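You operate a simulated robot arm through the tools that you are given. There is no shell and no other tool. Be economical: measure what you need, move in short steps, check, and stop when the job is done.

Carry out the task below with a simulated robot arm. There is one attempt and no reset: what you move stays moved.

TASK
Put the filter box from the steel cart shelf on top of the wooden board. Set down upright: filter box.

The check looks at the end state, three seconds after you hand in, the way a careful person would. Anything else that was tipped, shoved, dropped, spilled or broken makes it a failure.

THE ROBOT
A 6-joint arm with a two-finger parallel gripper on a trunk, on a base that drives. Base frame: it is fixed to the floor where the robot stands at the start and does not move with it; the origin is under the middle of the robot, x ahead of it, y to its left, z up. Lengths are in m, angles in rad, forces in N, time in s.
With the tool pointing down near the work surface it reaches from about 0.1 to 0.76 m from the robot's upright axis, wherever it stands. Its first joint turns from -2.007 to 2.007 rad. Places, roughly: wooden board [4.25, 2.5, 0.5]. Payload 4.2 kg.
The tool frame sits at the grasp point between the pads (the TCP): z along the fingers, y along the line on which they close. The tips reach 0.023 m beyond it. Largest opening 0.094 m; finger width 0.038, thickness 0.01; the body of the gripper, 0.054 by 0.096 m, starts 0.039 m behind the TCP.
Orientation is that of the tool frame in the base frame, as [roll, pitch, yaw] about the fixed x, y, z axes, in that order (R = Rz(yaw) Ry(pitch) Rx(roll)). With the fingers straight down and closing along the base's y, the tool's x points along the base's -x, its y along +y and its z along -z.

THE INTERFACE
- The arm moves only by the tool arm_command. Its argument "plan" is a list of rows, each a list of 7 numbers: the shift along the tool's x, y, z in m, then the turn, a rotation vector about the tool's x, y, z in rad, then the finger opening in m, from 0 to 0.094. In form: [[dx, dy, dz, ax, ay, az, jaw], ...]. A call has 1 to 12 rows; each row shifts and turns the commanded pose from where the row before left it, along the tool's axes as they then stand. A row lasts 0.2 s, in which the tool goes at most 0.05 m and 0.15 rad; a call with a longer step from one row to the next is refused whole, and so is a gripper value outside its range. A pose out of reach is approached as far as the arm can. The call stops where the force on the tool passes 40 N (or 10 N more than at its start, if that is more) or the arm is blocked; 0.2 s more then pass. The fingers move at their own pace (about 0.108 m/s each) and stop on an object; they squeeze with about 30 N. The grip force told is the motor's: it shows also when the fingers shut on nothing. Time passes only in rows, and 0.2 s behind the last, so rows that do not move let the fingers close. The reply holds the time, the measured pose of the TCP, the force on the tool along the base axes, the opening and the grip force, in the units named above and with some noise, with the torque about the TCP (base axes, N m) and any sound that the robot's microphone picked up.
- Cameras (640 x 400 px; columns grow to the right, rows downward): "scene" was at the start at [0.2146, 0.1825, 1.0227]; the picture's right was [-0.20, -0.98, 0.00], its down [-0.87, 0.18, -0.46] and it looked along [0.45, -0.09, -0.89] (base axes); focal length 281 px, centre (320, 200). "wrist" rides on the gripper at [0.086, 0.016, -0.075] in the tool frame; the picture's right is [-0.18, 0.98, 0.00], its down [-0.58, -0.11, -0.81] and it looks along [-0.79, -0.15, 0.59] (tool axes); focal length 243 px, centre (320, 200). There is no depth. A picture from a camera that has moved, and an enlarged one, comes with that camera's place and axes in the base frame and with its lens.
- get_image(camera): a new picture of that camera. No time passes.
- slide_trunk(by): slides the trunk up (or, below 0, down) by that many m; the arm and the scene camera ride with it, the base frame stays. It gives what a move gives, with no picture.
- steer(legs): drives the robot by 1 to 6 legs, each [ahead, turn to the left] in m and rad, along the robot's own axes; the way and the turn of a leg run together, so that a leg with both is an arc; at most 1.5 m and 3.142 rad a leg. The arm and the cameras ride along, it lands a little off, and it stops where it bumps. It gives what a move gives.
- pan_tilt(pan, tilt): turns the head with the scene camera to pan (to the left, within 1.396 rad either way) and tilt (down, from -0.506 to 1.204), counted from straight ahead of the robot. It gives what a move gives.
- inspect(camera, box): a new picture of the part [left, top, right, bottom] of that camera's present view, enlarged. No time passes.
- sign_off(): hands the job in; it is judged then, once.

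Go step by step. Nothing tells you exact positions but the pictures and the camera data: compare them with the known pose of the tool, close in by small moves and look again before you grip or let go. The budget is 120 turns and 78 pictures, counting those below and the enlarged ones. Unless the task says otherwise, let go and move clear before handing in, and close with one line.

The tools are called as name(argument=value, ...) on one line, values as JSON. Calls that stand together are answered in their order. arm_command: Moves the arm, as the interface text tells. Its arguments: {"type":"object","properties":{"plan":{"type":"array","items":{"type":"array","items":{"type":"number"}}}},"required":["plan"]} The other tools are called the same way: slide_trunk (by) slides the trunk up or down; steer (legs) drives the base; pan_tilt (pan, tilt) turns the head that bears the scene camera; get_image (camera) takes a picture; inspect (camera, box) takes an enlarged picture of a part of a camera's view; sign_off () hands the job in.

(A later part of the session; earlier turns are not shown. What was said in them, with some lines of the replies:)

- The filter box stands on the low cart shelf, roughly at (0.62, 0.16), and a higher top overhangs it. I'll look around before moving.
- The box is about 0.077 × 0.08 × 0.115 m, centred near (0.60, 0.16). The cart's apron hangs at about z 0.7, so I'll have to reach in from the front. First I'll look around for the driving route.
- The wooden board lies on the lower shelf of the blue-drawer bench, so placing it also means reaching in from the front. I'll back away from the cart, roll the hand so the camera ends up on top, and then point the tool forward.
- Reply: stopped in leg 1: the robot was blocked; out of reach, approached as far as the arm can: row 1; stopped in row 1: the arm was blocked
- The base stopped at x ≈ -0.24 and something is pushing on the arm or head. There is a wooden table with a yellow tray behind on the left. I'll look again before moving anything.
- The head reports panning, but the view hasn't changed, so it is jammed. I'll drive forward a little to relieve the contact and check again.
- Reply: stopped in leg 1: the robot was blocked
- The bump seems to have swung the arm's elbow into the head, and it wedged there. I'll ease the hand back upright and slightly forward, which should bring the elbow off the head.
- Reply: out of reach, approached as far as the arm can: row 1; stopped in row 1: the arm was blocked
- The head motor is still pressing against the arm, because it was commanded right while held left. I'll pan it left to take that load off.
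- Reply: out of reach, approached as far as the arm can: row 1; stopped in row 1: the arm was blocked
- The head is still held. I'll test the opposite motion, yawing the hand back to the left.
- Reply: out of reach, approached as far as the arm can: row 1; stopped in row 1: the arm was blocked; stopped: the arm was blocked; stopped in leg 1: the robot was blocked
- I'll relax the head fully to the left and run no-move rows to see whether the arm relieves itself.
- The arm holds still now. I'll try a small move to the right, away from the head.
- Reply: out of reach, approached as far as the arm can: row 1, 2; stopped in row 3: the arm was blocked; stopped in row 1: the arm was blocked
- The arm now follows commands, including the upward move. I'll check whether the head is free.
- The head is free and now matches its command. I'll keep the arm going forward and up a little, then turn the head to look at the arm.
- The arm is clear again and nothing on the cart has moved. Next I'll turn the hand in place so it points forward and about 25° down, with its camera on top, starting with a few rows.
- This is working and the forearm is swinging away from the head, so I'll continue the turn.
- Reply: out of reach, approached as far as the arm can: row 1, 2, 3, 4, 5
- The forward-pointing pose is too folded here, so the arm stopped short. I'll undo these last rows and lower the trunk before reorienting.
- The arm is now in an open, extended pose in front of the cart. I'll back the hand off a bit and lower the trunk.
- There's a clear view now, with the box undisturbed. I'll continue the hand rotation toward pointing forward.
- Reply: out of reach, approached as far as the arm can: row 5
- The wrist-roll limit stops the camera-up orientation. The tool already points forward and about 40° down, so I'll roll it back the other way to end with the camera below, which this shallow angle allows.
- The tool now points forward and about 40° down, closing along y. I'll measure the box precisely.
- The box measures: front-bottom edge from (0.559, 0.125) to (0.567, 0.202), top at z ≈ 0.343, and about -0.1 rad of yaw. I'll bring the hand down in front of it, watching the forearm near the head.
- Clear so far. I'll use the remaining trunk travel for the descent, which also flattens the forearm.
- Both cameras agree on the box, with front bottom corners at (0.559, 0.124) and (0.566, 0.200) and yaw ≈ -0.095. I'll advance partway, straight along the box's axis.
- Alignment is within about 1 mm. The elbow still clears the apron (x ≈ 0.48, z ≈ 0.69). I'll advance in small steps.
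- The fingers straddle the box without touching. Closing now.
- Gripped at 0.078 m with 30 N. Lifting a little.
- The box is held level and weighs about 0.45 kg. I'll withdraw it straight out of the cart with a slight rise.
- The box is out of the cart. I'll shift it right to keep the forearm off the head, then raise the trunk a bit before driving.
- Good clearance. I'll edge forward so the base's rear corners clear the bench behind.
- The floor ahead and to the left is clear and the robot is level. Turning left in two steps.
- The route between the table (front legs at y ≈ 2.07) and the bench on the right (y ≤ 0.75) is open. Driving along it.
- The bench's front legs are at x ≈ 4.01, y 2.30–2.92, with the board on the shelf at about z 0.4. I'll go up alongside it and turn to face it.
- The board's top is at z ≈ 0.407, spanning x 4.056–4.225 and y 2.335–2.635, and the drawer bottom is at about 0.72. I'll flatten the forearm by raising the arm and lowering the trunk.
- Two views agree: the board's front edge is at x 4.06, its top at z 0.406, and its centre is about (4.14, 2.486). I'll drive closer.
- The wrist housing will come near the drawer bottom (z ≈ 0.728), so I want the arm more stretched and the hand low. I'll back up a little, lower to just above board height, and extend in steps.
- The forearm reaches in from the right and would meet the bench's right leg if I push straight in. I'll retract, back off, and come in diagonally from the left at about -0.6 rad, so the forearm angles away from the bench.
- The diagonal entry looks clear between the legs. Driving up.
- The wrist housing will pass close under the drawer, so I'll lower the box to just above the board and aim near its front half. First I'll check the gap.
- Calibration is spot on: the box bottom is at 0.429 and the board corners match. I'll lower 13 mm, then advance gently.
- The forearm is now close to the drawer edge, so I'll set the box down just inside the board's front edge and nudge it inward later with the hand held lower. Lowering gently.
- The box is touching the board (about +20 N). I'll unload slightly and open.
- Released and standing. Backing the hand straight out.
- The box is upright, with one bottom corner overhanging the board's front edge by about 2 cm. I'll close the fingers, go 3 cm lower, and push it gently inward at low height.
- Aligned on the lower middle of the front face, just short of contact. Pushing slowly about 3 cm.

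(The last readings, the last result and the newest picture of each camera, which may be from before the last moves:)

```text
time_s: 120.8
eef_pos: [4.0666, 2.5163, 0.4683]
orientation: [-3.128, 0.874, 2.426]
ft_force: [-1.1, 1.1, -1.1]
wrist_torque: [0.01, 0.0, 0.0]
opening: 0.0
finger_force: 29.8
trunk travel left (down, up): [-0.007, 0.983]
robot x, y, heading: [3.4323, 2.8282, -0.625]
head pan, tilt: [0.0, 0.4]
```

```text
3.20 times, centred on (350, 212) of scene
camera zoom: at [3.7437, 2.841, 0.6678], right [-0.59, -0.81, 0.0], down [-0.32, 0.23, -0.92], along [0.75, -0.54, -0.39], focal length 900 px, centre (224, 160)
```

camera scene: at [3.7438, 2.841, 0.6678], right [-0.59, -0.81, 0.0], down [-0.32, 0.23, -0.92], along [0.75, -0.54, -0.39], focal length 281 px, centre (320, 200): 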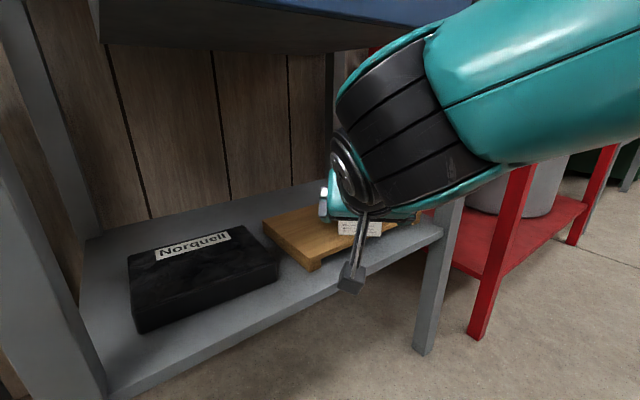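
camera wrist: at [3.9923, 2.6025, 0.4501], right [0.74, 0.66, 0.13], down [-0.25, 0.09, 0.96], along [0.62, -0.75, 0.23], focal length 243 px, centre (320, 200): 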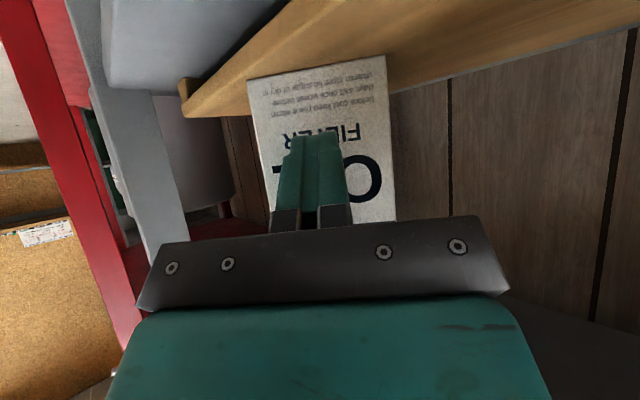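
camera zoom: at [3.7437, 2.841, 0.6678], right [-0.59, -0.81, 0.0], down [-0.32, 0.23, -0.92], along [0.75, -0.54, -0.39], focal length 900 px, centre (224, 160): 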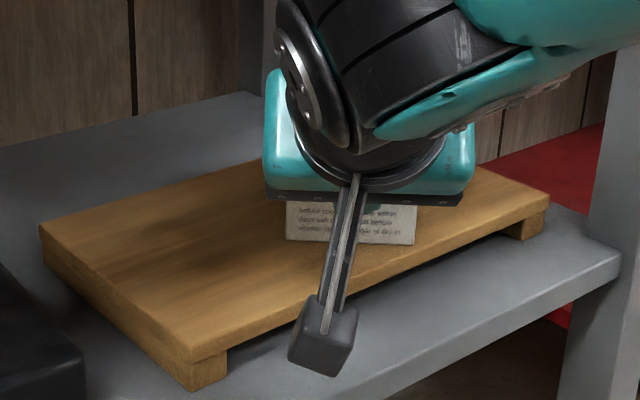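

The box slid in upright, and its near corner is now just inside the board's edge. I'll push one more centimetre, then back out.

arm_command(plan=[[-0.0032, 0, 0.0038, 0, 0, 0, 0.0], [-0.0032, 0, 0.0038, 0, 0, 0, 0.0], [0.0032, 0, -0.0038, 0, 0, 0, 0.0], [0.0096, 0, -0.0115, 0, 0, 0, 0.0], [0.016, 0, -0.0192, 0, 0, 0, 0.0], [0.016, 0, -0.0192, 0, 0, 0, 0.0], [0.016, 0, -0.0192, 0, 0, 0, 0.0], [0.016, 0, -0.0192, 0, 0, 0, 0.0]])

get_image(camera="wrist")

```text
time_s: 122.6
eef_pos: [3.9864, 2.5893, 0.4691]
orientation: [-3.131, 0.874, 2.425]
ft_force: [-0.5, -0.4, -0.5]
wrist_torque: [0.0, 0.01, 0.01]
opening: 0.0
finger_force: 29.7
trunk travel left (down, up): [-0.007, 0.983]
robot x, y, heading: [3.4308, 2.8277, -0.624]
head pan, tilt: [0.0, 0.4]
```

```text
10 pictures are left
camera wrist: at [3.9106, 2.6764, 0.4496], right [0.74, 0.66, 0.13], down [-0.25, 0.09, 0.96], along [0.62, -0.75, 0.23], focal length 243 px, centre (320, 200)
```

wrist: 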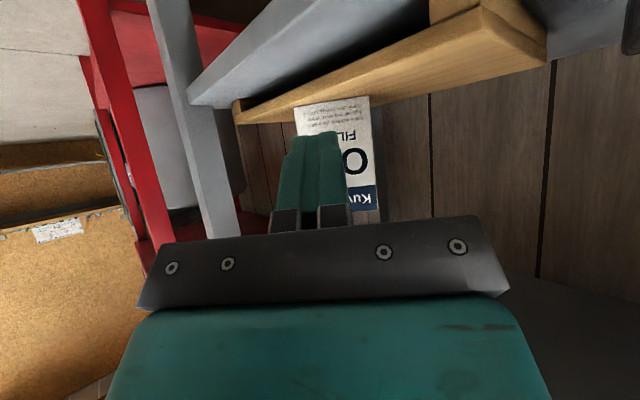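

The box stands on the board and the hand is clear. Backing the robot away for a final look.

steer(legs=[[-0.4, 0]])

get_image(camera="scene")

inspect(camera="scene", box=[200, 90, 440, 240])

```text
time_s: 125.1
eef_pos: [3.6583, 2.823, 0.4685]
orientation: [-3.131, 0.875, 2.417]
ft_force: [0.1, 1.6, 0.7]
wrist_torque: [0.0, 0.01, 0.02]
opening: 0.0
finger_force: 29.9
trunk travel left (down, up): [-0.007, 0.983]
robot x, y, heading: [3.1075, 3.0633, -0.637]
head pan, tilt: [0.0, 0.4]
```

```text
9 pictures are left
camera scene: at [3.4183, 3.0766, 0.6678], right [-0.59, -0.81, 0.0], down [-0.31, 0.23, -0.92], along [0.74, -0.55, -0.39], focal length 281 px, centre (320, 200)
```

scene: 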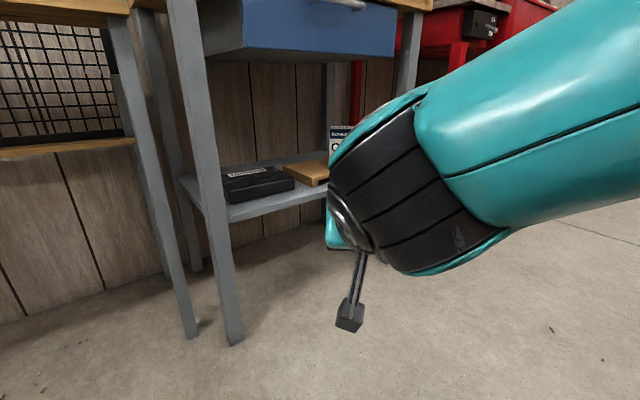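

```text
2.67 times, centred on (320, 165) of scene
camera zoom: at [3.4183, 3.0766, 0.6678], right [-0.59, -0.81, 0.0], down [-0.31, 0.23, -0.92], along [0.74, -0.55, -0.39], focal length 750 px, centre (320, 293)
```

zoom: 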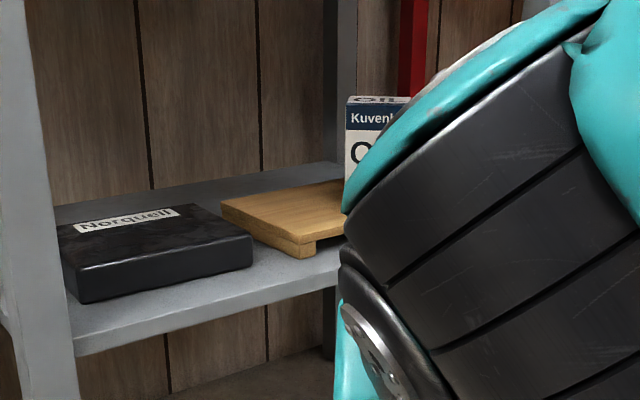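

steer(legs=[[0, -0.5]])

pan_tilt(pan=0.4, tilt=0.3)

inspect(camera="scene", box=[160, 90, 480, 290])

```text
time_s: 127.0
eef_pos: [3.4715, 2.5838, 0.4685]
orientation: [-3.13, 0.875, 1.91]
ft_force: [-0.3, -0.8, -1.0]
wrist_torque: [0.01, 0.01, 0.02]
opening: 0.0
finger_force: 30.4
trunk travel left (down, up): [-0.007, 0.983]
robot x, y, heading: [3.1038, 3.0619, -1.144]
head pan, tilt: [0.0, 0.4]
```

```text
time_s: 127.8
eef_pos: [3.471, 2.5822, 0.468]
orientation: [-3.131, 0.875, 1.909]
ft_force: [0.4, 0.3, 0.5]
wrist_torque: [0.04, 0.0, 0.0]
opening: 0.0001
finger_force: 30.1
trunk travel left (down, up): [-0.007, 0.983]
robot x, y, heading: [3.1036, 3.0643, -1.146]
head pan, tilt: [0.4, 0.3]
```

```text
2.00 times, centred on (320, 190) of scene
camera zoom: at [3.4146, 2.9433, 0.677], right [-0.68, -0.73, 0.0], down [-0.22, 0.2, -0.96], along [0.7, -0.65, -0.3], focal length 562 px, centre (320, 220)
```

zoom: 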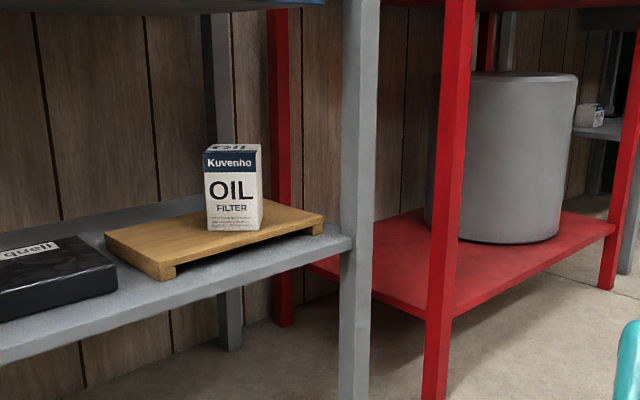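

The filter box stands upright and fully on the wooden board, nothing else on that shelf has moved, and the robot is clear. Handing in.

sign_off()

```text
The job is handed in.
```

The filter box is upright on top of the wooden board, and the gripper is open of it and clear. Early on, while backing away from the cart, the base bumped something behind it, most likely the bench there. The arm jammed briefly against the robot's own head. I saw nothing moved or knocked over in the pictures, but I didn't get a full view of that bench.
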